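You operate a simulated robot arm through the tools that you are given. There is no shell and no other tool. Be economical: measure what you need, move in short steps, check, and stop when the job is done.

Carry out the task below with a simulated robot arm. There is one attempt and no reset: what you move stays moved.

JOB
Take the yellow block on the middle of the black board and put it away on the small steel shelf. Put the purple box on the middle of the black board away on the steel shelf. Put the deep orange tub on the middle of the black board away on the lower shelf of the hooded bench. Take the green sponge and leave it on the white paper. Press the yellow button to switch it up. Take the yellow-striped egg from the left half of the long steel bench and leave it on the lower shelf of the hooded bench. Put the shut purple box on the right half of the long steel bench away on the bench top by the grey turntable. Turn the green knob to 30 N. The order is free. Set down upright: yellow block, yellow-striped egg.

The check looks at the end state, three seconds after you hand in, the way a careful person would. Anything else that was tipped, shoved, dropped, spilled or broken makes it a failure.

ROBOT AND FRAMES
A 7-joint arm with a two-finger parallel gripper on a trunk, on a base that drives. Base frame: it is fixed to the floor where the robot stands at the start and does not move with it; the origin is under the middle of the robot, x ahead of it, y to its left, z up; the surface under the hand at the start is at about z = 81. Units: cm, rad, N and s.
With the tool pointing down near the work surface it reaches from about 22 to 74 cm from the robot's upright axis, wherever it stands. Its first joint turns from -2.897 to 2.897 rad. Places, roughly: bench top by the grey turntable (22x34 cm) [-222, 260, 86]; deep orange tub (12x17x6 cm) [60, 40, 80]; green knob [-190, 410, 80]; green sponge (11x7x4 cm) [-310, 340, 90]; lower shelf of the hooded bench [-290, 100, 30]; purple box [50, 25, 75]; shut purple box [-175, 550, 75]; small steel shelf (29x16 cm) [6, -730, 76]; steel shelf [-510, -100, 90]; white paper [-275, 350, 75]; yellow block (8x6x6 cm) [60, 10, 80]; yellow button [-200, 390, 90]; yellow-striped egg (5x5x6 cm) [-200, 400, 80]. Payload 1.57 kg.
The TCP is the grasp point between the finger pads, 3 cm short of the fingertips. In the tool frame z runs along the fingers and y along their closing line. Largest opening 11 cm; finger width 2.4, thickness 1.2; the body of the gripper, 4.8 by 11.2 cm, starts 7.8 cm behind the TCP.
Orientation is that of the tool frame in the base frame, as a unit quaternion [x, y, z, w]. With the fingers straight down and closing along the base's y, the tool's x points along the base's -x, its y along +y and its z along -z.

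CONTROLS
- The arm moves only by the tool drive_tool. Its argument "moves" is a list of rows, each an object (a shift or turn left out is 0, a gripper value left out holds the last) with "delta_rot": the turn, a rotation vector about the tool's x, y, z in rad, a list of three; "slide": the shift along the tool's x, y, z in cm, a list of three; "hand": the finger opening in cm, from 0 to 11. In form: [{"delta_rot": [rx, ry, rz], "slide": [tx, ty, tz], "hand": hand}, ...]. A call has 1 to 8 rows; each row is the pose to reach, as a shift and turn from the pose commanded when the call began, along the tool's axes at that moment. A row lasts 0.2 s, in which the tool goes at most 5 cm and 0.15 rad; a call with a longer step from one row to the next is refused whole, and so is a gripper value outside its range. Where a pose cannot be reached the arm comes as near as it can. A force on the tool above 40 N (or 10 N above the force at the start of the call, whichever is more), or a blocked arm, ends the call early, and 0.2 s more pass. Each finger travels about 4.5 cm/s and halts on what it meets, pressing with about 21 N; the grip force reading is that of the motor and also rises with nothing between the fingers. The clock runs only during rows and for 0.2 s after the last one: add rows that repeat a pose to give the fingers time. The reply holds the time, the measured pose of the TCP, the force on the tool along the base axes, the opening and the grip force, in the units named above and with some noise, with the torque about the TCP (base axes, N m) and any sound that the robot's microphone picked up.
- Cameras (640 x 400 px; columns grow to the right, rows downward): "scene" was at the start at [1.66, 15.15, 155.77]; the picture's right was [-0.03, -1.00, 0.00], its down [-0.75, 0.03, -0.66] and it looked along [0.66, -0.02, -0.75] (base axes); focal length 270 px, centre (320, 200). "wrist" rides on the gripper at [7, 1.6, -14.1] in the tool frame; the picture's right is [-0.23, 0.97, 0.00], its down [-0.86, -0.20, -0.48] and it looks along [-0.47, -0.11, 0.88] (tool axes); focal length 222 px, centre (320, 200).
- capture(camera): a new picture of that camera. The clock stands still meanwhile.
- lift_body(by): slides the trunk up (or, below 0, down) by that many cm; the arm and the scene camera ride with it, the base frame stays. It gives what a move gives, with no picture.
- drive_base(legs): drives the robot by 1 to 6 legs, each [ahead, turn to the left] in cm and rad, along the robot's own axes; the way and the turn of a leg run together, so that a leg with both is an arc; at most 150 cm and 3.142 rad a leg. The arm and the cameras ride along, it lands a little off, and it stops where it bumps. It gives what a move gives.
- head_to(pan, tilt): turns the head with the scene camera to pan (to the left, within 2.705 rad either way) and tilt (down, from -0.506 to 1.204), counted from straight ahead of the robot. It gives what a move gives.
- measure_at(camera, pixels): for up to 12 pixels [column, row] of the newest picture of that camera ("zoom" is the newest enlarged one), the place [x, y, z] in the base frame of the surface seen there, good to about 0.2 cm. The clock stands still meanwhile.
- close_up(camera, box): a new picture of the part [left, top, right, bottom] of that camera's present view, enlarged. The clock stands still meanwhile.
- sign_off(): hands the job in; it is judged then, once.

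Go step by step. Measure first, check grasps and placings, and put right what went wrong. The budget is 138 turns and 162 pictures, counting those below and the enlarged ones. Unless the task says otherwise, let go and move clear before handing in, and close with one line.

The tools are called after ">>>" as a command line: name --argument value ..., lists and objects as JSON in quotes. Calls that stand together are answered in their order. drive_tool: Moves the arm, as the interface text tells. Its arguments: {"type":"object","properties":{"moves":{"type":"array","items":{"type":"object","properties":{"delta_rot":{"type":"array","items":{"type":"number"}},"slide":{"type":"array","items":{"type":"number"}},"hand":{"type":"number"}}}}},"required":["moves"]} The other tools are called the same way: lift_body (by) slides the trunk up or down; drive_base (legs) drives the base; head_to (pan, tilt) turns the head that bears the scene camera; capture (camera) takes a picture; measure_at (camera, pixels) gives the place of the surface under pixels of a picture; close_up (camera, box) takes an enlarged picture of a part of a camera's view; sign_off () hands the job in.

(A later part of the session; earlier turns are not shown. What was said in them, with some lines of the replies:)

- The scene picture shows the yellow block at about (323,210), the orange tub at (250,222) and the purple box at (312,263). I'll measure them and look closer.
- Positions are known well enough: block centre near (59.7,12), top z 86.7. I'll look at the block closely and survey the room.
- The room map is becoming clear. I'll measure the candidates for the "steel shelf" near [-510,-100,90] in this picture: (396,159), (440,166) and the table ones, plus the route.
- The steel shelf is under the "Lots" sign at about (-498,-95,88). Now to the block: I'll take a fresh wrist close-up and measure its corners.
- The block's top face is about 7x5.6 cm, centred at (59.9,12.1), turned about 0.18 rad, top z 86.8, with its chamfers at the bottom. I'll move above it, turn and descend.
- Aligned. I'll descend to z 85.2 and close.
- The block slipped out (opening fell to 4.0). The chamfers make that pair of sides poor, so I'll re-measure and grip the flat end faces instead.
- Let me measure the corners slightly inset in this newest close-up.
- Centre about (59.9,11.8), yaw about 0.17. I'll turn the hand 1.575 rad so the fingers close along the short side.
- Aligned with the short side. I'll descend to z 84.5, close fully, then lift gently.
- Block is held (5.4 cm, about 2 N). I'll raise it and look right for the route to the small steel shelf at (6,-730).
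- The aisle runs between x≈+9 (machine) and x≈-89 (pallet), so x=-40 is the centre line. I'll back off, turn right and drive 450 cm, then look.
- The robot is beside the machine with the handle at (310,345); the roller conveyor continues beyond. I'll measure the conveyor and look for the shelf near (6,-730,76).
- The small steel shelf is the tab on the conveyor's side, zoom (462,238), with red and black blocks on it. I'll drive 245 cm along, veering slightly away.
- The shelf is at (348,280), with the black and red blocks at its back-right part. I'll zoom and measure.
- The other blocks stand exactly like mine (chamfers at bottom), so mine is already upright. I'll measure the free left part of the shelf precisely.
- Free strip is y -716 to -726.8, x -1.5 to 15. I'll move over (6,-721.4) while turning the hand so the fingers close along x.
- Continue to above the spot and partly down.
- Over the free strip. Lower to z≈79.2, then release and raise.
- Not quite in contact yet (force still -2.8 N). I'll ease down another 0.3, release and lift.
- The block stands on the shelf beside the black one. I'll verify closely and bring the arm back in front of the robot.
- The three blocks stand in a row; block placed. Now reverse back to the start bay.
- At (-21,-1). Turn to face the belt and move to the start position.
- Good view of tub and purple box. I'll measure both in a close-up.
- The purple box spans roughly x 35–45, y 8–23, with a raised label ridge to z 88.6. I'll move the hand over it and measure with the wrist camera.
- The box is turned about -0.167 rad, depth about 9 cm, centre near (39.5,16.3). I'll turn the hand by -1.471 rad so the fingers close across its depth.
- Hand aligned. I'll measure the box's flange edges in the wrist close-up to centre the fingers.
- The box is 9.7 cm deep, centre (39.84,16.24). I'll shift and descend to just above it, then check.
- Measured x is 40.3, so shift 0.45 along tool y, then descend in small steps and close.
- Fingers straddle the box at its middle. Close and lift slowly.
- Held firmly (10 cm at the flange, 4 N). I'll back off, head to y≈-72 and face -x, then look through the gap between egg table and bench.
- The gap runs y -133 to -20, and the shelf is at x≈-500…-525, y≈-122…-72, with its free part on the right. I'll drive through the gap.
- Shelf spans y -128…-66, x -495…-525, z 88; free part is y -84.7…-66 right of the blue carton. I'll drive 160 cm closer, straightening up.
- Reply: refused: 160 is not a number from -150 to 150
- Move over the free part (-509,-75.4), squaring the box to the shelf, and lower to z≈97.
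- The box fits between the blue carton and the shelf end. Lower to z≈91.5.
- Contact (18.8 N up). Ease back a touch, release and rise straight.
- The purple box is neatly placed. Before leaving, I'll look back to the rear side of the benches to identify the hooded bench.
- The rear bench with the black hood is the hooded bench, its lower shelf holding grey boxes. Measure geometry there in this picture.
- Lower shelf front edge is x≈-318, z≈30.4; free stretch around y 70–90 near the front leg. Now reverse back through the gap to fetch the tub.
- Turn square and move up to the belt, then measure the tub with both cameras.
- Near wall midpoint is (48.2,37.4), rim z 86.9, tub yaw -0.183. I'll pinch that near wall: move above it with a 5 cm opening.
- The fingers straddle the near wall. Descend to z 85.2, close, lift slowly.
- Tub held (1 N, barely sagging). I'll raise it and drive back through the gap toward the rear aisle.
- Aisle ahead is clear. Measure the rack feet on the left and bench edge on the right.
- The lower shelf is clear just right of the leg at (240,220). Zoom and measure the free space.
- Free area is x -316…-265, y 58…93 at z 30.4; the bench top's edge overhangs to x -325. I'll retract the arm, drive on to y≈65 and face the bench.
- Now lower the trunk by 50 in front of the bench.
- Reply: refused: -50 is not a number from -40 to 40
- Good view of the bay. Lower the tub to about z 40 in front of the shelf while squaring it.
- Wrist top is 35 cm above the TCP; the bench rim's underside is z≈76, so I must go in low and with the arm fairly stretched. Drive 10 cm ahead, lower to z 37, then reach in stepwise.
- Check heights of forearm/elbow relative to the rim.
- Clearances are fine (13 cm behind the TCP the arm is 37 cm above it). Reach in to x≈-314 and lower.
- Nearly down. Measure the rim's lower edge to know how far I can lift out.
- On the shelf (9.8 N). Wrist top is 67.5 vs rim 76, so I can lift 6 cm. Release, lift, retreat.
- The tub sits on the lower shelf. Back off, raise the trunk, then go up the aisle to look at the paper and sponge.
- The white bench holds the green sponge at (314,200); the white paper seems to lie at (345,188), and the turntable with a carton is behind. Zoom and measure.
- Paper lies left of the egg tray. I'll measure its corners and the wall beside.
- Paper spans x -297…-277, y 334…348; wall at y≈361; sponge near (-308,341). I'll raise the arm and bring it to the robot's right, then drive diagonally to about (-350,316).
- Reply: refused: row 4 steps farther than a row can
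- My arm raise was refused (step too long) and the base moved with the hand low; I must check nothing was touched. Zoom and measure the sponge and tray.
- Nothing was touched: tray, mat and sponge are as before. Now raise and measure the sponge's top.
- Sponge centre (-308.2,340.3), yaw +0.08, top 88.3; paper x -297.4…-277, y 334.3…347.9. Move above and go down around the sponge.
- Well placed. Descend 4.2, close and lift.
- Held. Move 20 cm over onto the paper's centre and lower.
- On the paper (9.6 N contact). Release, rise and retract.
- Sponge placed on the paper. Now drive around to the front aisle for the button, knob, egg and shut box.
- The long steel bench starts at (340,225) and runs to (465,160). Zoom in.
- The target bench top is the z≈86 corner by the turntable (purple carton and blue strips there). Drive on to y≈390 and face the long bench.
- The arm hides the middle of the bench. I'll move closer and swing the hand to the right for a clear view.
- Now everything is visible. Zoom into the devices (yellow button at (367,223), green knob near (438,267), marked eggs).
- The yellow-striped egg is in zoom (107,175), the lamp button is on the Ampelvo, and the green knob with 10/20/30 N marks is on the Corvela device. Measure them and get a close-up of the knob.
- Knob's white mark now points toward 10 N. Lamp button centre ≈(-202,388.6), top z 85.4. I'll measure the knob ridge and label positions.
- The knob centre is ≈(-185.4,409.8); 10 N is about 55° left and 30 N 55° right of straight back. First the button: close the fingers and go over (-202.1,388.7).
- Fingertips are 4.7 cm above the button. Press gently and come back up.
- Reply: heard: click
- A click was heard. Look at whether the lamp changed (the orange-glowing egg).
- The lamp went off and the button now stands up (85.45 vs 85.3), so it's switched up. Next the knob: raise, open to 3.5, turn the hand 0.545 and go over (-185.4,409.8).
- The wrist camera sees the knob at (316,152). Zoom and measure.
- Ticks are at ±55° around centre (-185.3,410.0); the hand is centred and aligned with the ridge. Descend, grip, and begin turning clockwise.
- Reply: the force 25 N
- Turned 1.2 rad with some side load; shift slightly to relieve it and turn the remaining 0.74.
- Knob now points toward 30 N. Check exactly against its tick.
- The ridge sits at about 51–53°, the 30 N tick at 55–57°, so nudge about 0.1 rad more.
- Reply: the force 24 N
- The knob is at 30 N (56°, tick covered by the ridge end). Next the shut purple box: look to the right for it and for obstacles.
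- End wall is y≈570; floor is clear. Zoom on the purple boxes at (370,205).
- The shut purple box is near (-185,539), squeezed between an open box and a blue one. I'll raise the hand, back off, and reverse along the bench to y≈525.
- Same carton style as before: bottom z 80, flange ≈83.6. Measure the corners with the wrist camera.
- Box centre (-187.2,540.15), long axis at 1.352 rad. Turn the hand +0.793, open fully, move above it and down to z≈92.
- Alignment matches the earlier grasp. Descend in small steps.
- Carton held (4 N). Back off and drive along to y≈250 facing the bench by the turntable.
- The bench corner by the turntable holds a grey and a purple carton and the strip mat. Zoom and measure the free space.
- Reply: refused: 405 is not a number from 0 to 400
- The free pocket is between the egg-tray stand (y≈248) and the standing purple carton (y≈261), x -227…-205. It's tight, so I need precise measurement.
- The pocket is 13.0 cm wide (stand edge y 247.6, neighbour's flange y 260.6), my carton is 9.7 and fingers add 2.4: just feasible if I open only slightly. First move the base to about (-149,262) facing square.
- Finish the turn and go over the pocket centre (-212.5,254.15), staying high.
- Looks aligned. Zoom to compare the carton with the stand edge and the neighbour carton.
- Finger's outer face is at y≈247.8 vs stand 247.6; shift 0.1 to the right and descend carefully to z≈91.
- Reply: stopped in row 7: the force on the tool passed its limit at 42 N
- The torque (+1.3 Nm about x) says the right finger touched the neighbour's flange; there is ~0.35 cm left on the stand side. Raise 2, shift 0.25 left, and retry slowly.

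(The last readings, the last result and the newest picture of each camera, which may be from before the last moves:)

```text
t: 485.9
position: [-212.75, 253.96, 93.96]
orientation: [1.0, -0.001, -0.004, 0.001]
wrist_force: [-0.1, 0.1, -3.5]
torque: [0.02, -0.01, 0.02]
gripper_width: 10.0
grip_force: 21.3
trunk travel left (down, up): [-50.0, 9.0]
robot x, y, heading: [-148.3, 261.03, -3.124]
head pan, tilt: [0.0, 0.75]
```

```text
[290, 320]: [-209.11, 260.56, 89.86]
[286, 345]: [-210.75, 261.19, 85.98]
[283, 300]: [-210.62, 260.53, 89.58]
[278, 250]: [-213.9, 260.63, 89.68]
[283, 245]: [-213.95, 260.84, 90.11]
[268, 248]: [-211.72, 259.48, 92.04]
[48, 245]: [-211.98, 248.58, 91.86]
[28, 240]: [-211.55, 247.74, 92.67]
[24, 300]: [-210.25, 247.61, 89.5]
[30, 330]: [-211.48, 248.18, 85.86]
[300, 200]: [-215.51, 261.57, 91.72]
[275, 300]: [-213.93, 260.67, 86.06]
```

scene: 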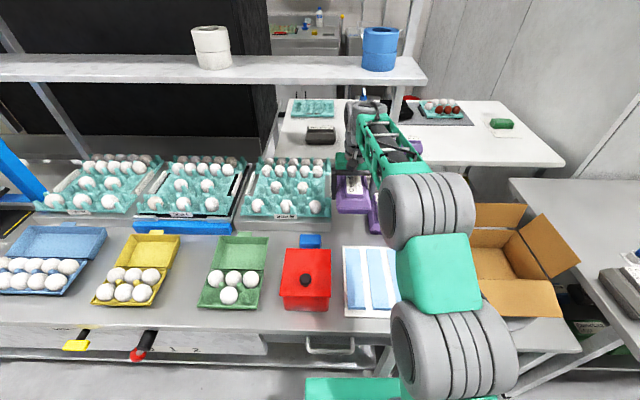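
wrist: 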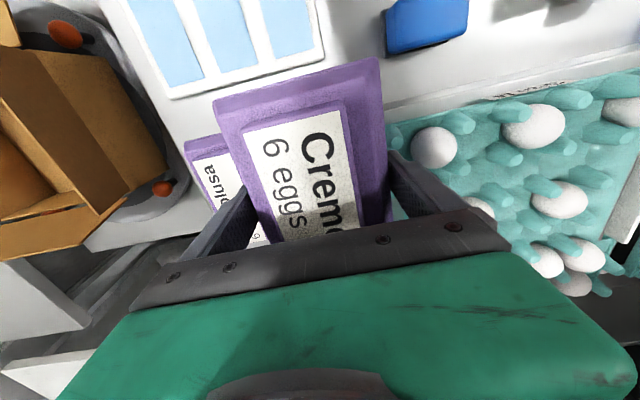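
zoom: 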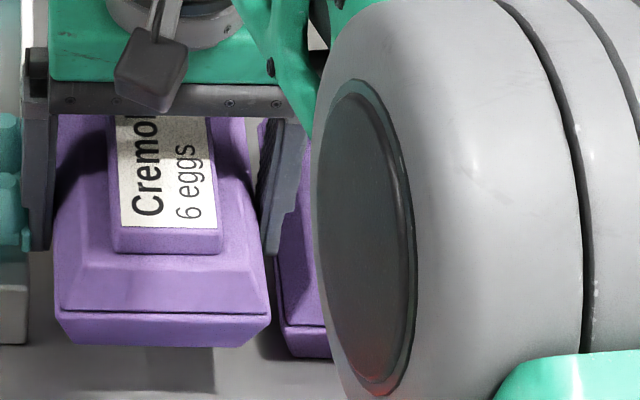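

The neighbour hasn't moved (flange still y 260.55). Left margin is now ~0.13, right ~0.4. Descend again in small steps.

>>> drive_tool --moves '[{"slide": [0, 0, 1]}, {"slide": [0, 0, 2]}, {"slide": [0, 0, 2.7]}, {"slide": [0, 0, 3.3]}, {"slide": [0, 0, 3.8]}, {"slide": [0, 0, 4.2]}, {"slide": [0, 0, 4.5]}]'

>>> close_up --camera "scene" --box '[340, 180, 410, 240]'

```text
t: 486.5
position: [-212.79, 254.0, 93.55]
orientation: [1.0, 0.002, -0.011, 0.001]
wrist_force: [15.2, 4.3, 16.3]
torque: [-1.21, -0.68, 0.92]
gripper_width: 9.97
grip_force: 21.1
trunk travel left (down, up): [-50.0, 9.0]
robot x, y, heading: [-148.02, 261.13, -3.121]
head pan, tilt: [0.0, 0.75]
stopped in row 2: the force on the tool passed its limit at 52 N (the readings are from after the stop); the commanded pose is now the measured one
```

```text
6.67 times, centred on (375, 210) of scene
```

zoom: 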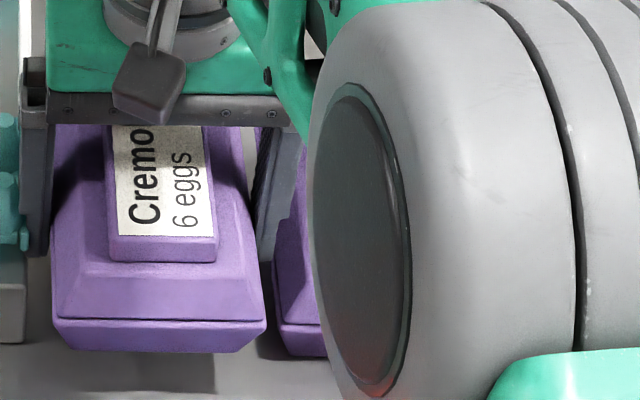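

Now the left finger met the stand top: the fingers truly don't fit beside this carton. I'll instead re-grip it by its narrower label ridge; for that set it down temporarily on the clear left end of the long bench. Raise, back off and drive there.

>>> drive_tool --moves '[{"slide": [0, 0, -2]}, {"slide": [0, 0, -6]}, {"slide": [0, 0, -10]}, {"slide": [4, 0, -14]}, {"slide": [8.5, 0, -16]}, {"slide": [13, 0, -16]}, {"slide": [17, 0, -16]}]'

>>> capture --camera "scene"

>>> drive_base --legs '[[-45, 0], [0, -1.592], [84, 0], [0, 1.571], [40, 0]]'

>>> head_to --pan 0.1 --tilt 0.75

>>> capture --camera "scene"

```text
refused: row 4 steps farther than a row can; nothing moved
```

```text
35 pictures are left
```

scene: 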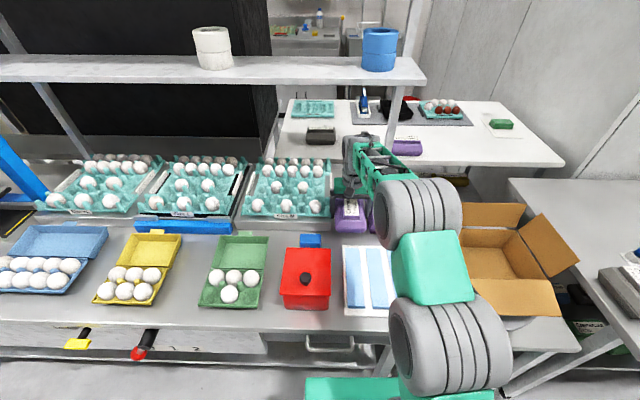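

```text
t: 502.9
position: [-207.33, 340.62, 93.07]
orientation: [1.0, -0.021, -0.01, 0.002]
wrist_force: [-1.1, -0.5, -5.1]
torque: [-0.02, -0.04, -0.03]
gripper_width: 9.99
grip_force: 21.3
trunk travel left (down, up): [-50.0, 9.0]
robot x, y, heading: [-142.41, 345.11, 3.12]
head pan, tilt: [0.0, 0.75]
```

```text
t: 503.6
position: [-207.29, 340.65, 92.97]
orientation: [1.0, -0.02, -0.009, 0.002]
wrist_force: [0.2, 0.5, -4.4]
torque: [0.01, -0.06, -0.01]
gripper_width: 9.99
grip_force: 20.6
trunk travel left (down, up): [-50.0, 9.0]
robot x, y, heading: [-141.87, 345.22, 3.12]
head pan, tilt: [0.099, 0.75]
```

```text
34 pictures are left
```

scene: 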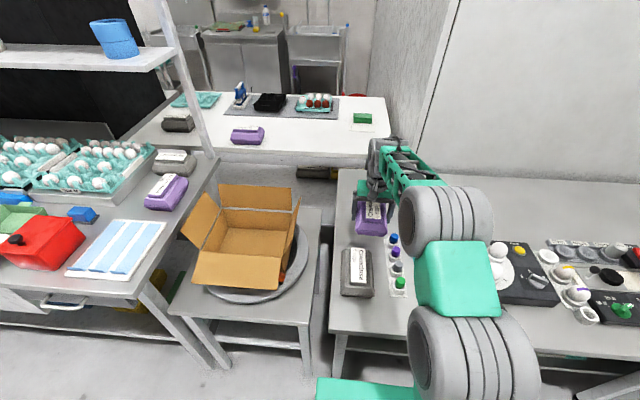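

I must not chain moves like that: the raise was refused and the drive went with the hand low, but it passed clear (everything stands as before). Measure the area under the held carton.

>>> measure_at --camera "scene" --pixels '[[345, 250], [368, 250], [357, 262], [373, 280], [342, 290], [388, 236], [340, 240], [392, 245], [350, 175], [410, 180], [338, 200], [375, 150]]'

>>> close_up --camera "scene" --box '[320, 160, 440, 310]'

```text
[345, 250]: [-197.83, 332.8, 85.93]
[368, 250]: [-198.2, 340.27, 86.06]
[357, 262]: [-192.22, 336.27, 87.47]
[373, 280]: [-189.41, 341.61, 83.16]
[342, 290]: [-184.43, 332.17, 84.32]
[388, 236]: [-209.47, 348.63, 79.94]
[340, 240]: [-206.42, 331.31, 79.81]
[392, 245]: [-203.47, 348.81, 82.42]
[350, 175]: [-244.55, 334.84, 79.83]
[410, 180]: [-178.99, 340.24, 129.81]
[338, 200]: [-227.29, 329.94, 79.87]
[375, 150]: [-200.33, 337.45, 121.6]
```

```text
2.67 times, centred on (380, 235) of scene
```

zoom: 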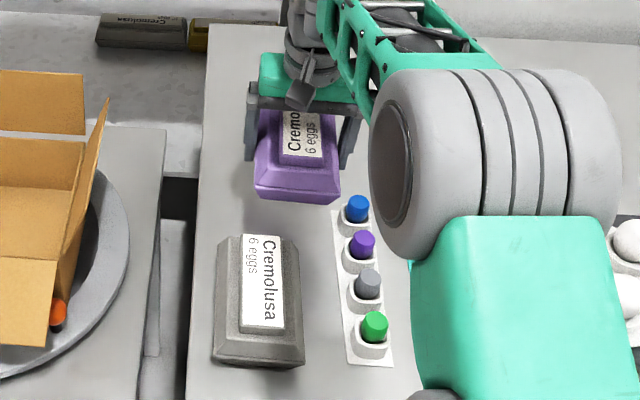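

Place it temporarily at (-212,338.5): clear behind the grey carton. Move and lower.

>>> drive_tool --moves '[{"slide": [-4.6, 2.0, 0]}, {"slide": [-4.7, 2.3, 3]}, {"slide": [-4.7, 2.3, 6]}, {"slide": [-4.7, 2.3, 8.5]}, {"slide": [-4.7, 2.3, 9.2]}, {"slide": [-4.7, 2.3, 9.5]}, {"slide": [-4.7, 2.3, 9.6]}]'

```text
refused: row 1 steps farther than a row can; nothing moved
```

>>> drive_tool --moves '[{"slide": [-3, 1.5, 0]}, {"slide": [-4.7, 2.3, 2]}, {"slide": [-4.7, 2.3, 5]}, {"slide": [-4.7, 2.3, 8]}, {"slide": [-4.7, 2.3, 9]}, {"slide": [-4.7, 2.3, 9.4]}, {"slide": [-4.7, 2.3, 9.7]}]'

```text
t: 505.2
position: [-212.29, 338.48, 83.6]
orientation: [1.0, -0.02, -0.011, 0.001]
wrist_force: [1.3, -0.6, 1.6]
torque: [0.12, -0.4, -0.11]
gripper_width: 9.99
grip_force: 20.8
trunk travel left (down, up): [-50.0, 9.0]
robot x, y, heading: [-142.33, 344.94, 3.117]
head pan, tilt: [0.099, 0.75]
```

Touching down. Release, straighten the small tilt, rise to ridge height (z≈89.2) and look.

>>> drive_tool --moves '[{"hand": 11}, {}, {}, {"slide": [0, 0, -3], "delta_rot": [0, 0.022, 0]}, {"slide": [0, 0, -7], "delta_rot": [0, 0.022, 0]}, {"slide": [0, 0, -10], "delta_rot": [0, 0.022, 0]}]'

>>> close_up --camera "scene" --box '[340, 180, 410, 250]'

>>> capture --camera "wrist"

>>> measure_at --camera "wrist" --pixels '[[262, 130], [335, 110], [270, 170], [345, 160], [300, 140], [285, 215], [345, 205], [238, 110], [362, 85]]'

```text
t: 506.6
position: [-211.91, 338.61, 93.36]
orientation: [1.0, -0.02, 0.001, 0.001]
wrist_force: [-0.1, -0.9, 0.0]
torque: [-0.02, 0.05, -0.01]
gripper_width: 11.0
grip_force: 0.1
trunk travel left (down, up): [-50.0, 9.0]
robot x, y, heading: [-142.3, 344.63, 3.126]
head pan, tilt: [0.099, 0.75]
```

```text
5.71 times, centred on (375, 215) of scene
```

zoom: 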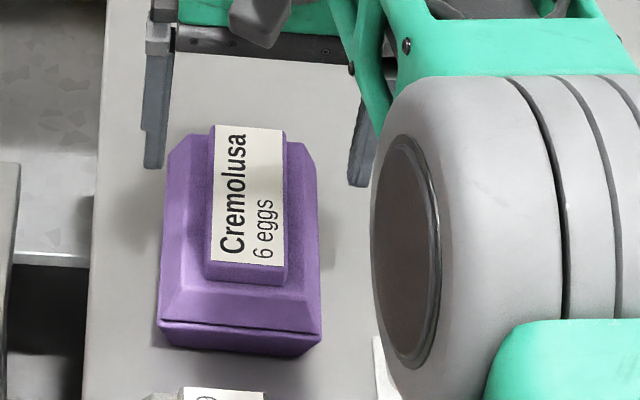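

```text
31 pictures are left
```

wrist: 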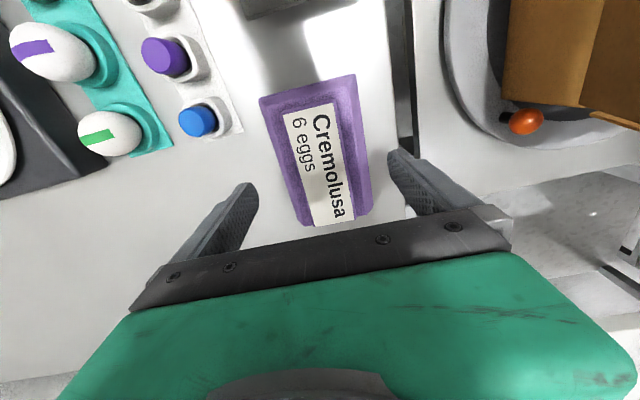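

```text
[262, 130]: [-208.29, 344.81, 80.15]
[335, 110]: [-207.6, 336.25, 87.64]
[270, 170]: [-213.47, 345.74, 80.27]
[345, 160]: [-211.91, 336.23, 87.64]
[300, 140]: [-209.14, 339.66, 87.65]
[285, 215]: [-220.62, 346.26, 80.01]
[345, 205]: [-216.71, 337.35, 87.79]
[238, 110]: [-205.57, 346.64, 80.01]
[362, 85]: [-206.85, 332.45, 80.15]
```

The label ridge (y 336–340.5, top z 87.7) is centred under the hand. Lower to tips z≈86, grip the ridge and lift 3 cm as a test.

>>> drive_tool --moves '[{"slide": [0, 0, 2]}, {"slide": [0, 0, 3.8]}, {"slide": [0, 0, 4.3]}, {"slide": [0, 0, 4.3], "hand": 2}, {"slide": [0, 0, 4.3]}, {"slide": [0, 0, 4.3]}, {"slide": [0, 0, 4.3]}, {"slide": [0, 0, 4.3]}]'

>>> drive_tool --moves '[{}, {}, {"slide": [0, 0, -0.5]}, {"slide": [0, 0, -1.2]}, {"slide": [0, 0, -2]}, {"slide": [0, 0, -3]}, {"slide": [0, 0, -3]}]'

>>> close_up --camera "scene" --box '[340, 180, 410, 250]'

```text
t: 508.4
position: [-212.0, 338.49, 89.14]
orientation: [1.0, -0.019, 0.001, 0.002]
wrist_force: [0.8, -1.1, -0.9]
torque: [-0.04, 0.02, 0.03]
gripper_width: 4.94
grip_force: 21.0
trunk travel left (down, up): [-50.0, 9.0]
robot x, y, heading: [-142.21, 345.21, 3.118]
head pan, tilt: [0.099, 0.75]
```

```text
t: 510.0
position: [-212.11, 338.4, 92.23]
orientation: [1.0, -0.02, 0.001, 0.003]
wrist_force: [0.5, -0.3, -3.9]
torque: [0.01, -0.01, 0.03]
gripper_width: 4.94
grip_force: 21.1
trunk travel left (down, up): [-50.0, 9.0]
robot x, y, heading: [-142.4, 344.8, 3.12]
head pan, tilt: [0.099, 0.75]
```

```text
5.71 times, centred on (375, 215) of scene
```

zoom: 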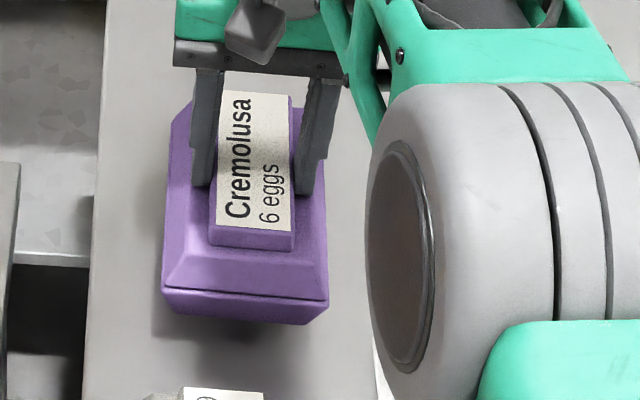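

The ridge grip holds well. Raise 20 cm and pull in 8 cm, in legal steps.

>>> drive_tool --moves '[{"slide": [0, 0, -2]}, {"slide": [0, 0, -5]}, {"slide": [0, 0, -8.5]}, {"slide": [0, 0, -12]}, {"slide": [0, 0, -15.5]}, {"slide": [0, 0, -18.5]}, {"slide": [3, 0, -20]}, {"slide": [6, 0, -20]}]'

```text
t: 511.8
position: [-205.79, 338.26, 111.81]
orientation: [1.0, -0.019, 0.004, -0.001]
wrist_force: [1.8, 0.5, -17.7]
torque: [0.06, -0.06, 0.02]
gripper_width: 4.96
grip_force: 20.8
out of reach, approached as far as the arm can: row 7
trunk travel left (down, up): [-50.0, 9.0]
robot x, y, heading: [-142.08, 345.21, 3.125]
head pan, tilt: [0.099, 0.75]
```

>>> drive_base --legs '[[-42, 0], [0, 1.587], [83, 0], [0, -1.571], [42, 0]]'

>>> capture --camera "wrist"

```text
t: 528.3
position: [-203.96, 253.66, 112.23]
orientation: [1.0, -0.007, 0.0, 0.0]
wrist_force: [-0.9, -0.1, -5.3]
torque: [-0.01, -0.01, 0.01]
gripper_width: 4.97
grip_force: 20.6
trunk travel left (down, up): [-50.0, 9.0]
robot x, y, heading: [-140.89, 261.91, -3.132]
head pan, tilt: [0.099, 0.75]
```

```text
29 pictures are left
```

wrist: 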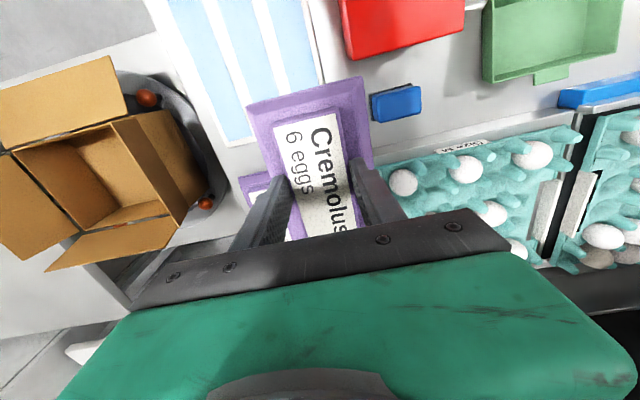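

Carton held. Nudge the base 7 cm closer, then move over the pocket at (-214.5,254.1) and lower to z≈99.

>>> drive_base --legs '[[7, 0]]'

>>> drive_tool --moves '[{"slide": [-1.5, -0.2, 1]}, {"slide": [-3.3, -0.4, 3]}, {"slide": [-3.3, -0.4, 6]}, {"slide": [-3.3, -0.4, 9]}, {"slide": [-3.3, -0.4, 11.5]}, {"slide": [-3.3, -0.4, 11.5]}]'

>>> close_up --camera "scene" --box '[290, 150, 410, 250]'

```text
t: 529.3
position: [-210.92, 253.61, 112.25]
orientation: [1.0, -0.008, 0.001, -0.001]
wrist_force: [-0.8, 0.7, -3.9]
torque: [-0.01, -0.1, 0.0]
gripper_width: 4.93
grip_force: 21.1
trunk travel left (down, up): [-50.0, 9.0]
robot x, y, heading: [-147.92, 262.17, -3.135]
head pan, tilt: [0.099, 0.75]
```

```text
t: 530.7
position: [-214.13, 253.98, 100.69]
orientation: [1.0, -0.009, 0.002, 0.0]
wrist_force: [0.7, -0.4, -4.0]
torque: [0.02, -0.05, 0.01]
gripper_width: 4.96
grip_force: 21.0
trunk travel left (down, up): [-50.0, 9.0]
robot x, y, heading: [-147.61, 261.71, -3.135]
head pan, tilt: [0.099, 0.75]
```

```text
4.00 times, centred on (350, 200) of scene
```

zoom: 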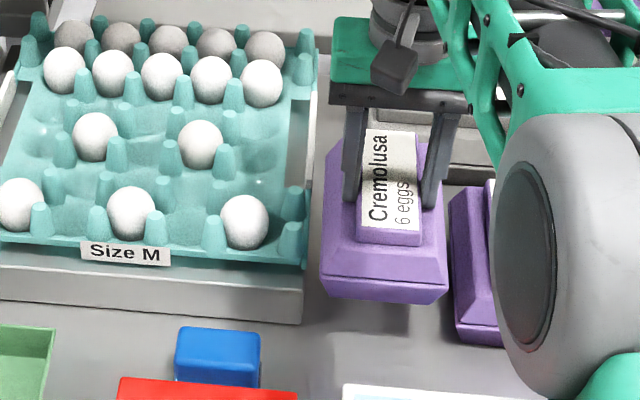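

The carton fits with margin both sides. Lower 5.5 cm to contact.

>>> drive_tool --moves '[{"slide": [0, 0, 2]}, {"slide": [0, 0, 4]}, {"slide": [0, 0, 5]}, {"slide": [0, 0, 5.5]}, {"slide": [0, 0, 5.8]}]'

```text
t: 531.9
position: [-214.14, 254.05, 95.3]
orientation: [1.0, -0.008, 0.0, 0.0]
wrist_force: [2.8, 0.4, 3.7]
torque: [-0.37, 0.37, 0.14]
gripper_width: 4.94
grip_force: 21.0
trunk travel left (down, up): [-50.0, 9.0]
robot x, y, heading: [-147.54, 262.02, -3.137]
head pan, tilt: [0.099, 0.75]
```

Contact. Release and rise straight up.

>>> drive_tool --moves '[{"slide": [0, 0, 0.1], "hand": 7}, {"slide": [0, 0, 0.1]}, {"slide": [0, 0, 0.1]}, {"slide": [0, 0, -3]}, {"slide": [0, 0, -7]}, {"slide": [0, 0, -11]}, {"slide": [2, 0, -14]}, {"slide": [6, 0, -15]}]'

>>> close_up --camera "scene" --box '[290, 150, 410, 250]'

```text
t: 533.7
position: [-208.19, 254.01, 109.91]
orientation: [1.0, -0.009, 0.0, 0.0]
wrist_force: [0.5, 0.0, -0.5]
torque: [0.0, 0.02, 0.0]
gripper_width: 6.98
grip_force: 0.1
trunk travel left (down, up): [-50.0, 9.0]
robot x, y, heading: [-147.29, 262.02, -3.137]
head pan, tilt: [0.099, 0.75]
```

```text
4.00 times, centred on (350, 200) of scene
```

zoom: 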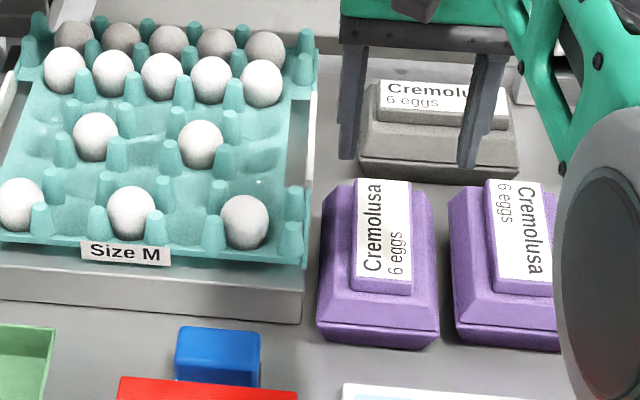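

The shut purple box is placed beside its twin. Now the egg: drive back to y≈392 in front of the long bench.

>>> drive_base --legs '[[-45, 0], [0, -1.575], [130, 0], [0, 1.571], [36, 0]]'

>>> head_to --pan 0.0 --tilt 0.8

>>> capture --camera "scene"

```text
t: 551.7
position: [-199.61, 384.96, 109.88]
orientation: [0.999, -0.038, 0.002, 0.0]
wrist_force: [-0.2, -0.2, -0.4]
torque: [0.0, 0.02, -0.01]
gripper_width: 6.98
grip_force: 0.0
trunk travel left (down, up): [-50.0, 9.0]
robot x, y, heading: [-138.36, 389.21, 3.086]
head pan, tilt: [0.099, 0.75]
```

```text
t: 552.4
position: [-199.52, 385.04, 110.04]
orientation: [0.999, -0.038, 0.001, 0.0]
wrist_force: [0.9, 0.1, -1.0]
torque: [0.03, 0.04, -0.03]
gripper_width: 7.0
grip_force: 0.1
trunk travel left (down, up): [-50.0, 9.0]
robot x, y, heading: [-138.21, 388.88, 3.088]
head pan, tilt: [0.0, 0.799]
```

```text
26 pictures are left
```

scene: 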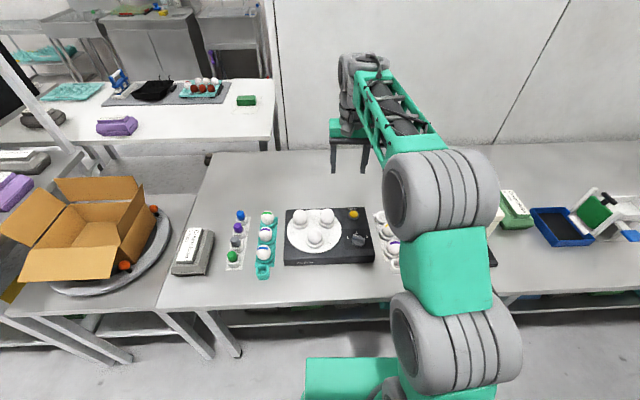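

Move the hand over the egg, z≈98, open 7, and look with the wrist camera.

>>> drive_tool --moves '[{"slide": [0.8, -4, 0], "delta_rot": [0, 0, -0.076]}, {"slide": [1.6, -8, 0], "delta_rot": [0, 0, -0.076]}, {"slide": [2.4, -12, 0], "delta_rot": [0, 0, -0.076]}, {"slide": [2.9, -14.9, 0], "delta_rot": [0, 0, -0.076]}, {"slide": [2.9, -14.9, 4], "delta_rot": [0, 0, -0.076]}, {"slide": [2.9, -14.9, 8], "delta_rot": [0, 0, -0.076]}, {"slide": [2.9, -14.9, 12], "delta_rot": [0, 0, -0.076]}, {"slide": [2.9, -14.9, 12], "delta_rot": [0, 0, -0.076]}]'

>>> close_up --camera "wrist" --box '[220, 50, 420, 220]'

>>> measure_at --camera "zoom" --pixels '[[320, 200], [320, 260], [290, 230], [350, 230], [270, 230], [380, 230], [320, 300], [320, 150]]'

```text
t: 554.2
position: [-195.46, 399.55, 97.77]
orientation: [1.0, -0.001, 0.002, 0.0]
wrist_force: [-0.6, 0.0, 0.3]
torque: [-0.01, -0.03, 0.04]
gripper_width: 7.0
grip_force: 0.2
trunk travel left (down, up): [-50.0, 9.0]
robot x, y, heading: [-138.36, 389.02, 3.084]
head pan, tilt: [0.0, 0.799]
```

```text
2.35 times, centred on (320, 135) of wrist
```

zoom: 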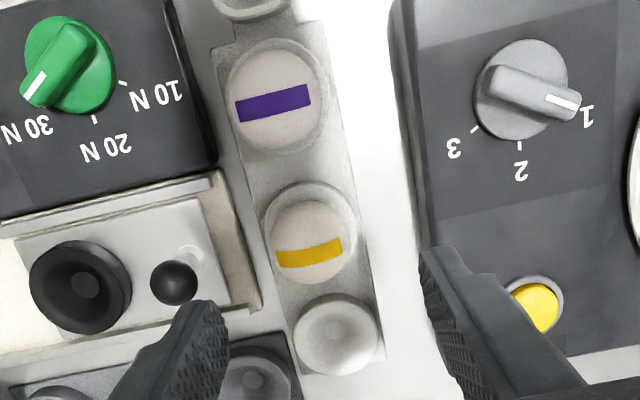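

```text
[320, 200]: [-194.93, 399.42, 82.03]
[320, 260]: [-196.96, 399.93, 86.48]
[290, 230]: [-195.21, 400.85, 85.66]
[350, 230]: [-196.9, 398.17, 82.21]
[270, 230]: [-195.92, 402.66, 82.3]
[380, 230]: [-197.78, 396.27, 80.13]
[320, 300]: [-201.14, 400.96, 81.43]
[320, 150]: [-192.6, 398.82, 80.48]
```

>>> measure_at --camera "zoom" --pixels '[[278, 240], [340, 240], [312, 280], [305, 208], [310, 240], [295, 225], [325, 225], [310, 262], [300, 190], [340, 280], [345, 205]]'

```text
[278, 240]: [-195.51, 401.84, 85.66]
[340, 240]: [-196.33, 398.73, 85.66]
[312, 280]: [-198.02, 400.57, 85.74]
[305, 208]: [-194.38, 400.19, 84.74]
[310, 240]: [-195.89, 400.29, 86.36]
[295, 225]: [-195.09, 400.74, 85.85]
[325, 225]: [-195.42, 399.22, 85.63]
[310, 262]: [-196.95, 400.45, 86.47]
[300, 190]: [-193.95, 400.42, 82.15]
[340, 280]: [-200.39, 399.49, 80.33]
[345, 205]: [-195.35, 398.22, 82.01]
```

>>> measure_at --camera "zoom" --pixels '[[240, 250], [252, 280], [225, 200], [235, 280], [200, 270], [260, 300], [275, 300]]'

```text
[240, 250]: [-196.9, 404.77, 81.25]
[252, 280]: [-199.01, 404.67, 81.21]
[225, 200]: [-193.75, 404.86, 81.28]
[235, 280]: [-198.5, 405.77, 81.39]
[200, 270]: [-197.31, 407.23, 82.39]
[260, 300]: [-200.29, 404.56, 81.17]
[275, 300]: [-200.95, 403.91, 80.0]
```

Egg centre (-196.5,400.3), top 86.6, cup rim 82.2; tips must stay above 82.4. Descend to z 85.5 with 6.4 opening, then close gently.

>>> drive_tool --moves '[{"slide": [-1, -0.75, 0], "hand": 6.4}, {"slide": [-1, -0.75, 4]}, {"slide": [-1, -0.75, 8]}, {"slide": [-1, -0.75, 11]}, {"slide": [-1, -0.75, 12.3]}, {"slide": [-1, -0.75, 12.3]}]'

>>> drive_tool --moves '[{"hand": 4.2}, {}, {}, {}]'

>>> close_up --camera "scene" --box '[340, 190, 440, 280]'

```text
t: 555.6
position: [-196.61, 400.31, 85.65]
orientation: [1.0, 0.0, 0.002, 0.0]
wrist_force: [0.3, -0.4, 0.7]
torque: [0.0, 0.01, -0.02]
gripper_width: 6.4
grip_force: 0.1
trunk travel left (down, up): [-50.0, 9.0]
robot x, y, heading: [-138.28, 389.22, 3.085]
head pan, tilt: [0.0, 0.799]
```

```text
t: 556.6
position: [-196.59, 400.37, 85.79]
orientation: [1.0, 0.0, 0.002, 0.0]
wrist_force: [0.1, 0.9, -0.1]
torque: [-0.01, -0.02, 0.01]
gripper_width: 4.31
grip_force: 9.2
trunk travel left (down, up): [-50.0, 9.0]
robot x, y, heading: [-138.44, 388.68, 3.088]
head pan, tilt: [0.0, 0.799]
```

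```text
4.44 times, centred on (390, 235) of scene
```

zoom: 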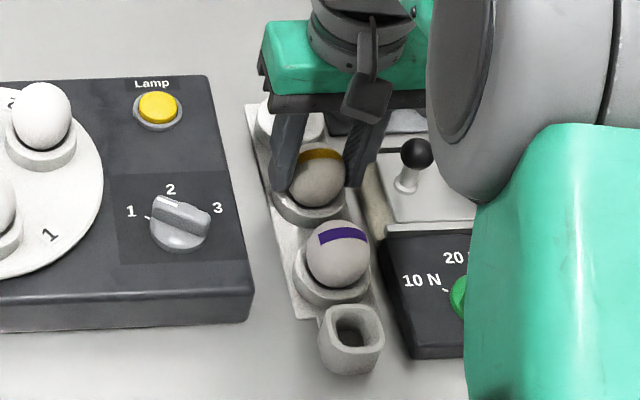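

Egg gripped gently (4.3 cm, 9 N). Lift slowly straight up and check.

>>> drive_tool --moves '[{"hand": 4.0}, {"slide": [0, 0, -1]}, {"slide": [0, 0, -3]}, {"slide": [0, 0, -6]}, {"slide": [0, 0, -10]}, {"slide": [0, 0, -14]}, {"slide": [0, 0, -18]}, {"slide": [0, 0, -22]}]'

>>> capture --camera "wrist"

```text
t: 558.4
position: [-196.76, 400.57, 107.95]
orientation: [1.0, -0.001, 0.001, 0.0]
wrist_force: [-0.6, 0.7, -1.2]
torque: [-0.04, -0.01, -0.02]
gripper_width: 4.3
grip_force: 9.1
trunk travel left (down, up): [-50.0, 9.0]
robot x, y, heading: [-138.15, 389.32, 3.089]
head pan, tilt: [0.0, 0.799]
```

```text
23 pictures are left
```

wrist: 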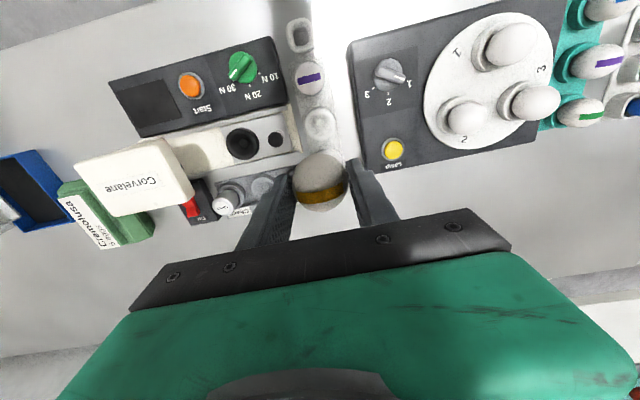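

Egg is held. Drive back round to the rear aisle: first leg down the front aisle.

>>> drive_base --legs '[[-48, 0], [0, 1.624], [150, 0], [150, 0], [150, 0], [16, 0]]'

```text
t: 587.7
position: [-96.81, -145.0, 107.8]
orientation: [0.698, 0.716, 0.001, -0.001]
wrist_force: [-0.8, 0.0, -0.6]
torque: [-0.02, 0.01, 0.0]
gripper_width: 4.3
grip_force: 8.8
trunk travel left (down, up): [-50.0, 9.0]
robot x, y, heading: [-86.84, -86.2, -1.605]
head pan, tilt: [0.0, 0.799]
```

>>> drive_base --legs '[[0, -1.566], [150, 0], [151, 0]]'

```text
refused: 151 is not a number from -150 to 150
5 turns are left
```

Only five turns remain, so I'll batch: pull the arm in, go through the gap, up the rear aisle, face the hooded bench, lower the trunk in front of it, and look.

>>> drive_tool --moves '[{"slide": [4, 0, 0]}, {"slide": [8, 0, 0]}, {"slide": [12, 0, 0]}, {"slide": [16, 0, 0]}]'

>>> drive_base --legs '[[0, -1.566], [150, 0], [150, 0]]'

>>> drive_base --legs '[[0, -1.54], [143, 0], [0, -1.571]]'

>>> lift_body --by -40

>>> lift_body --by -10

>>> head_to --pan 0.1 --tilt 0.6

>>> capture --camera "scene"

>>> measure_at --camera "scene" --pixels '[[320, 240], [360, 230], [400, 240], [340, 260], [300, 230], [440, 240], [380, 270], [420, 260], [360, 200], [400, 210], [320, 200], [260, 230]]'

>>> close_up --camera "wrist" --box '[220, 80, 420, 240]'

>>> measure_at --camera "zoom" --pixels '[[320, 220], [320, 250], [320, 190], [320, 280], [300, 230]]'

```text
t: 588.7
position: [-97.01, -128.67, 107.89]
orientation: [0.698, 0.716, 0.001, -0.001]
wrist_force: [-1.0, -0.6, -0.5]
torque: [0.01, 0.01, 0.03]
gripper_width: 4.3
grip_force: 9.2
trunk travel left (down, up): [-50.0, 9.0]
robot x, y, heading: [-87.04, -86.23, -1.597]
head pan, tilt: [0.0, 0.799]
```

```text
t: 606.9
position: [-429.9, -79.63, 108.03]
orientation: [0.999, 0.032, 0.002, 0.0]
wrist_force: [0.4, -0.1, -0.4]
torque: [-0.03, -0.01, 0.01]
gripper_width: 4.29
grip_force: 8.9
trunk travel left (down, up): [-50.0, 9.0]
robot x, y, heading: [-386.83, -88.27, -3.132]
head pan, tilt: [0.0, 0.799]
```

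```text
t: 621.7
position: [-345.6, 47.09, 108.08]
orientation: [-0.026, 1.0, 0.0, -0.003]
wrist_force: [-0.8, 0.3, -0.3]
torque: [0.01, 0.02, 0.01]
gripper_width: 4.32
grip_force: 9.7
trunk travel left (down, up): [-50.0, 9.0]
robot x, y, heading: [-388.67, 56.05, -0.001]
head pan, tilt: [0.0, 0.799]
```

```text
t: 625.5
position: [-345.72, 47.11, 67.97]
orientation: [-0.026, 1.0, 0.0, -0.002]
wrist_force: [-0.1, -0.2, -1.4]
torque: [-0.01, 0.03, -0.02]
gripper_width: 4.33
grip_force: 8.6
trunk travel left (down, up): [-10.0, 49.0]
robot x, y, heading: [-388.52, 55.88, -0.001]
head pan, tilt: [0.0, 0.799]
```

```text
t: 626.8
position: [-345.7, 47.11, 57.91]
orientation: [-0.026, 1.0, 0.0, -0.002]
wrist_force: [0.2, -0.3, -0.8]
torque: [-0.01, 0.01, -0.03]
gripper_width: 4.32
grip_force: 9.2
trunk travel left (down, up): [0.0, 59.0]
robot x, y, heading: [-388.83, 55.5, -0.002]
head pan, tilt: [0.0, 0.799]
```

```text
t: 627.6
position: [-345.61, 47.05, 58.0]
orientation: [-0.026, 1.0, 0.0, -0.002]
wrist_force: [-0.2, 0.0, -0.4]
torque: [0.01, 0.01, -0.01]
gripper_width: 4.31
grip_force: 8.6
trunk travel left (down, up): [0.0, 59.0]
robot x, y, heading: [-388.27, 55.75, -0.004]
head pan, tilt: [0.099, 0.6]
```

```text
22 pictures are left
```

scene: 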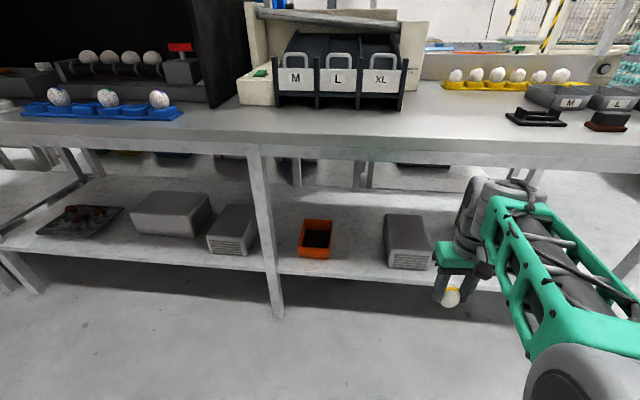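

```text
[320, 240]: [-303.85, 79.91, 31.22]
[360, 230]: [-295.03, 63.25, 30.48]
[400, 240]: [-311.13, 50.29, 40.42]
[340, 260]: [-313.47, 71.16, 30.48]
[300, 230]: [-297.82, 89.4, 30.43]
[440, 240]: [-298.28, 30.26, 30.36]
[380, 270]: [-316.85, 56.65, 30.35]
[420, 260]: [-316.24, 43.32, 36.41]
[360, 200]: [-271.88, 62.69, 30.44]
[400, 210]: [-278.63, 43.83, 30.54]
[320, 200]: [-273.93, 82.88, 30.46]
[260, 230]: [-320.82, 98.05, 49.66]
```

```text
2.50 times, centred on (320, 160) of wrist
```

zoom: 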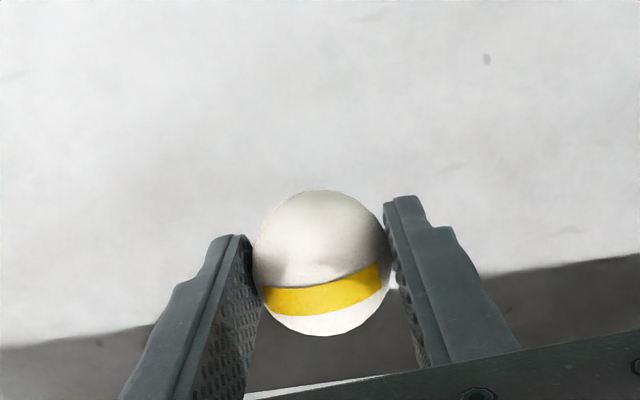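

```text
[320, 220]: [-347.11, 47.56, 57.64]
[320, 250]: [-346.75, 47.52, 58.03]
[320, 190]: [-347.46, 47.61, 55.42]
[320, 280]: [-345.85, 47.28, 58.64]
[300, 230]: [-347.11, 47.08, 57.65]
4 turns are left
```

The egg (held upright, stripe on top) is in front of the shelf; the free spot is y 53–74, between tub and grey box. Lower, approach, and reach in to about (-311,63), then check.

>>> drive_tool --moves '[{"slide": [-0.14, 2.67, 3.4]}, {"slide": [-0.28, 5.33, 6.8]}, {"slide": [-0.42, 8, 10.2]}, {"slide": [-0.56, 10.67, 13.6]}, {"slide": [-0.7, 13.33, 17]}, {"slide": [-0.83, 15.98, 20.4]}, {"slide": [-0.83, 15.98, 20.4]}]'

>>> drive_base --legs '[[12, 0]]'

>>> drive_tool --moves '[{"slide": [-3.8, -0.2, 0]}, {"slide": [-7.6, -0.4, 0]}, {"slide": [-11.4, -0.6, 0]}, {"slide": [-15.2, -0.8, 0]}, {"slide": [-19, -1, 0]}, {"slide": [-22.6, -1.2, 0]}, {"slide": [-22.6, -1.2, 0]}]'

>>> close_up --camera "scene" --box '[260, 140, 460, 300]'

>>> capture --camera "wrist"

>>> measure_at --camera "wrist" --pixels '[[320, 130], [320, 110], [280, 130], [360, 130], [320, 185], [320, 195]]'

```text
t: 629.2
position: [-345.81, 63.04, 37.51]
orientation: [-0.026, 1.0, 0.0, -0.002]
wrist_force: [-0.4, -0.3, -1.3]
torque: [-0.01, -0.03, -0.01]
gripper_width: 4.32
grip_force: 8.9
trunk travel left (down, up): [0.0, 59.0]
robot x, y, heading: [-388.47, 55.66, -0.006]
head pan, tilt: [0.099, 0.6]
```

```text
t: 630.4
position: [-334.04, 62.95, 37.46]
orientation: [-0.026, 1.0, 0.0, -0.002]
wrist_force: [-0.8, -0.3, -0.4]
torque: [-0.02, 0.02, -0.06]
gripper_width: 4.33
grip_force: 9.3
trunk travel left (down, up): [0.0, 59.0]
robot x, y, heading: [-376.67, 55.9, -0.001]
head pan, tilt: [0.099, 0.6]
```

```text
t: 632.0
position: [-311.22, 62.87, 37.55]
orientation: [-0.026, 1.0, 0.0, -0.002]
wrist_force: [0.3, -0.4, -0.6]
torque: [0.02, 0.01, -0.01]
gripper_width: 4.33
grip_force: 9.3
trunk travel left (down, up): [0.0, 59.0]
robot x, y, heading: [-377.01, 55.58, 0.002]
head pan, tilt: [0.099, 0.6]
```

```text
2.50 times, centred on (360, 220) of scene
```

zoom: 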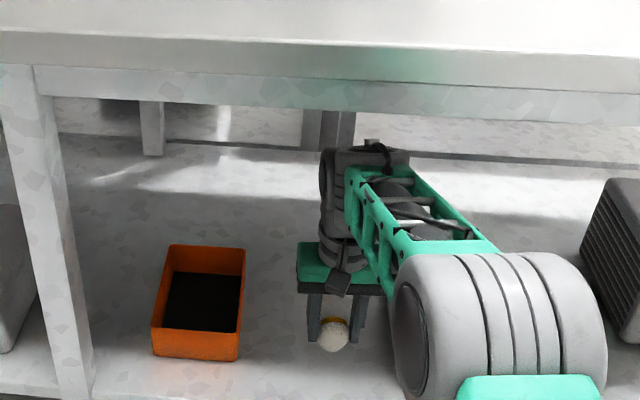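

```text
19 pictures are left
```

wrist: 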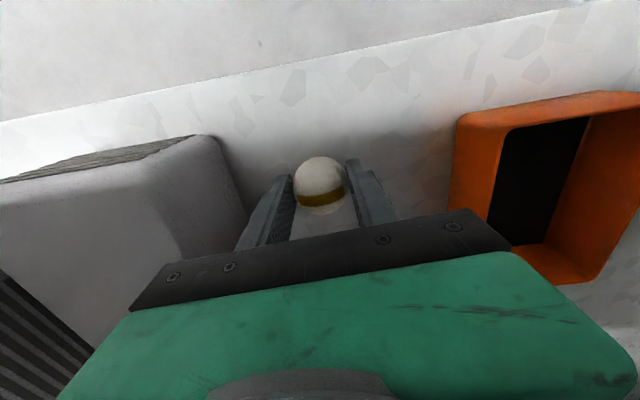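

```text
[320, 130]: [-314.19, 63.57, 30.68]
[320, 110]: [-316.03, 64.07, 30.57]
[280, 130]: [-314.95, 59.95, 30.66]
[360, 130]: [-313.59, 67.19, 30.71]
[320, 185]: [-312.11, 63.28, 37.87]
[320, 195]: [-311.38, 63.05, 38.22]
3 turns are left
```

Position is right: (-311.2,62.9), egg bottom about 2 cm above the shelf, tub 12 cm away. Lower 2.3 cm, open slowly, withdraw straight back, and look.

>>> drive_tool --moves '[{"slide": [0, 0, 0.8]}, {"slide": [0, 0, 1.4]}, {"slide": [0, 0, 1.8]}, {"slide": [0, 0, 2.1]}, {"slide": [0, 0, 2.3]}, {"slide": [0, 0, 2.3]}, {"slide": [0, 0, 2.3]}]'

>>> close_up --camera "wrist" --box '[250, 110, 410, 240]'

>>> drive_tool --moves '[{"hand": 4.4}, {"hand": 4.6}, {"hand": 4.8}, {"hand": 5.2}, {"hand": 6}, {"hand": 7.4}, {}, {}]'

>>> drive_tool --moves '[{"slide": [2, 0.1, 0]}, {"slide": [5, 0.26, 0]}, {"slide": [9, 0.47, 0]}, {"slide": [13, 0.68, 0]}, {"slide": [17, 0.88, 0]}, {"slide": [21, 1.09, 0]}, {"slide": [24, 1.25, 0]}]'

>>> drive_base --legs '[[-14, 0]]'

>>> capture --camera "scene"

>>> close_up --camera "scene" --box '[280, 180, 440, 300]'

>>> capture --camera "wrist"

```text
t: 633.6
position: [-311.37, 62.89, 35.37]
orientation: [-0.026, 1.0, 0.0, 0.0]
wrist_force: [1.8, 0.4, 6.6]
torque: [0.03, -0.11, 0.01]
gripper_width: 4.36
grip_force: 8.4
trunk travel left (down, up): [0.0, 59.0]
robot x, y, heading: [-376.78, 55.56, -0.001]
head pan, tilt: [0.099, 0.6]
```

```text
3.08 times, centred on (330, 175) of wrist
```

zoom: 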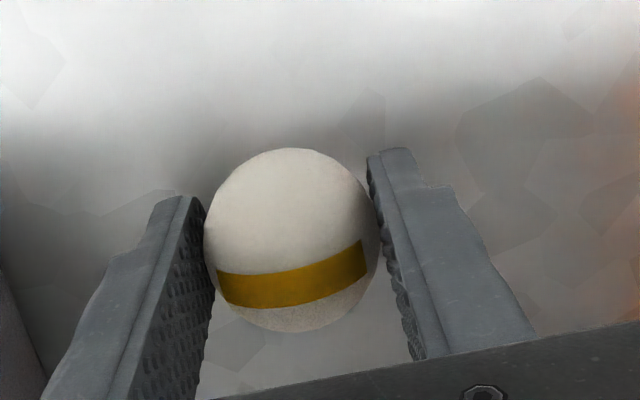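

```text
t: 635.4
position: [-311.24, 62.99, 35.15]
orientation: [-0.026, 1.0, -0.001, -0.001]
wrist_force: [0.7, 0.0, -0.2]
torque: [-0.01, 0.0, 0.0]
gripper_width: 7.39
grip_force: 0.0
trunk travel left (down, up): [0.0, 59.0]
robot x, y, heading: [-376.96, 55.93, -0.005]
head pan, tilt: [0.099, 0.6]
```

```text
t: 637.0
position: [-335.5, 62.64, 35.06]
orientation: [-0.027, 1.0, 0.0, -0.001]
wrist_force: [0.0, -0.3, -0.2]
torque: [0.01, 0.0, -0.01]
gripper_width: 7.38
grip_force: 0.0
trunk travel left (down, up): [0.0, 59.0]
robot x, y, heading: [-376.42, 56.34, -0.0]
head pan, tilt: [0.099, 0.6]
```

```text
t: 638.3
position: [-349.5, 62.78, 35.22]
orientation: [-0.025, 1.0, 0.0, -0.002]
wrist_force: [-0.4, 0.5, -0.4]
torque: [-0.03, 0.0, 0.0]
gripper_width: 7.4
grip_force: 0.1
trunk travel left (down, up): [0.0, 59.0]
robot x, y, heading: [-391.02, 55.77, -0.003]
head pan, tilt: [0.099, 0.6]
```

```text
17 pictures are left
```

scene: 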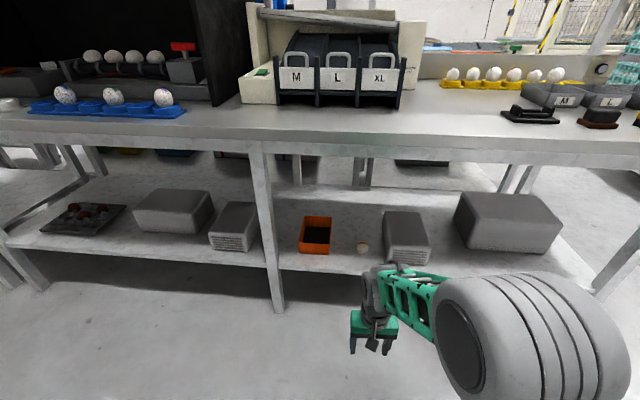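

```text
3.33 times, centred on (360, 240) of scene
```

zoom: 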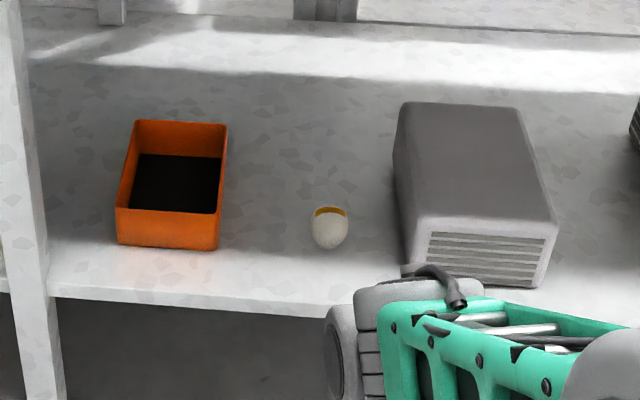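

```text
15 pictures are left
2 turns are left
```

wrist: 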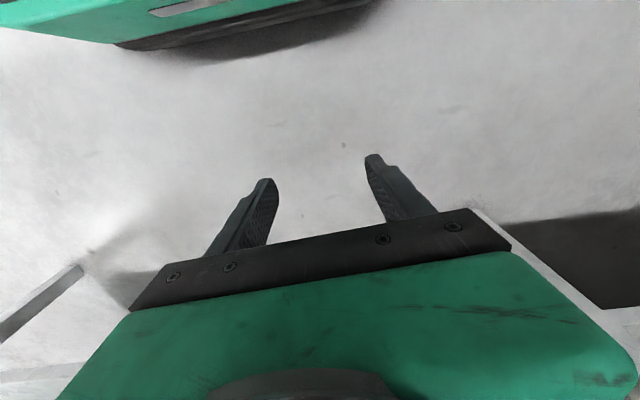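

The egg stands upright with its stripe on top, at zoom (330,228), between the tub and the grey box, and the hand is clear, so I'm handing in.

>>> sign_off

```text
The job is handed in.
```

All eight tasks are done and the job is handed in, but two things could count against it. While I was fitting the shut purple box beside the turntable, the fingers pressed hard twice. One press was on the neighbouring purple box (42 N) and one on the egg-tray stand (52 N). Neither looked moved afterwards. I also read "switch it up" as popping the yellow button up. It clicked and now stands higher, and the lamp went off.
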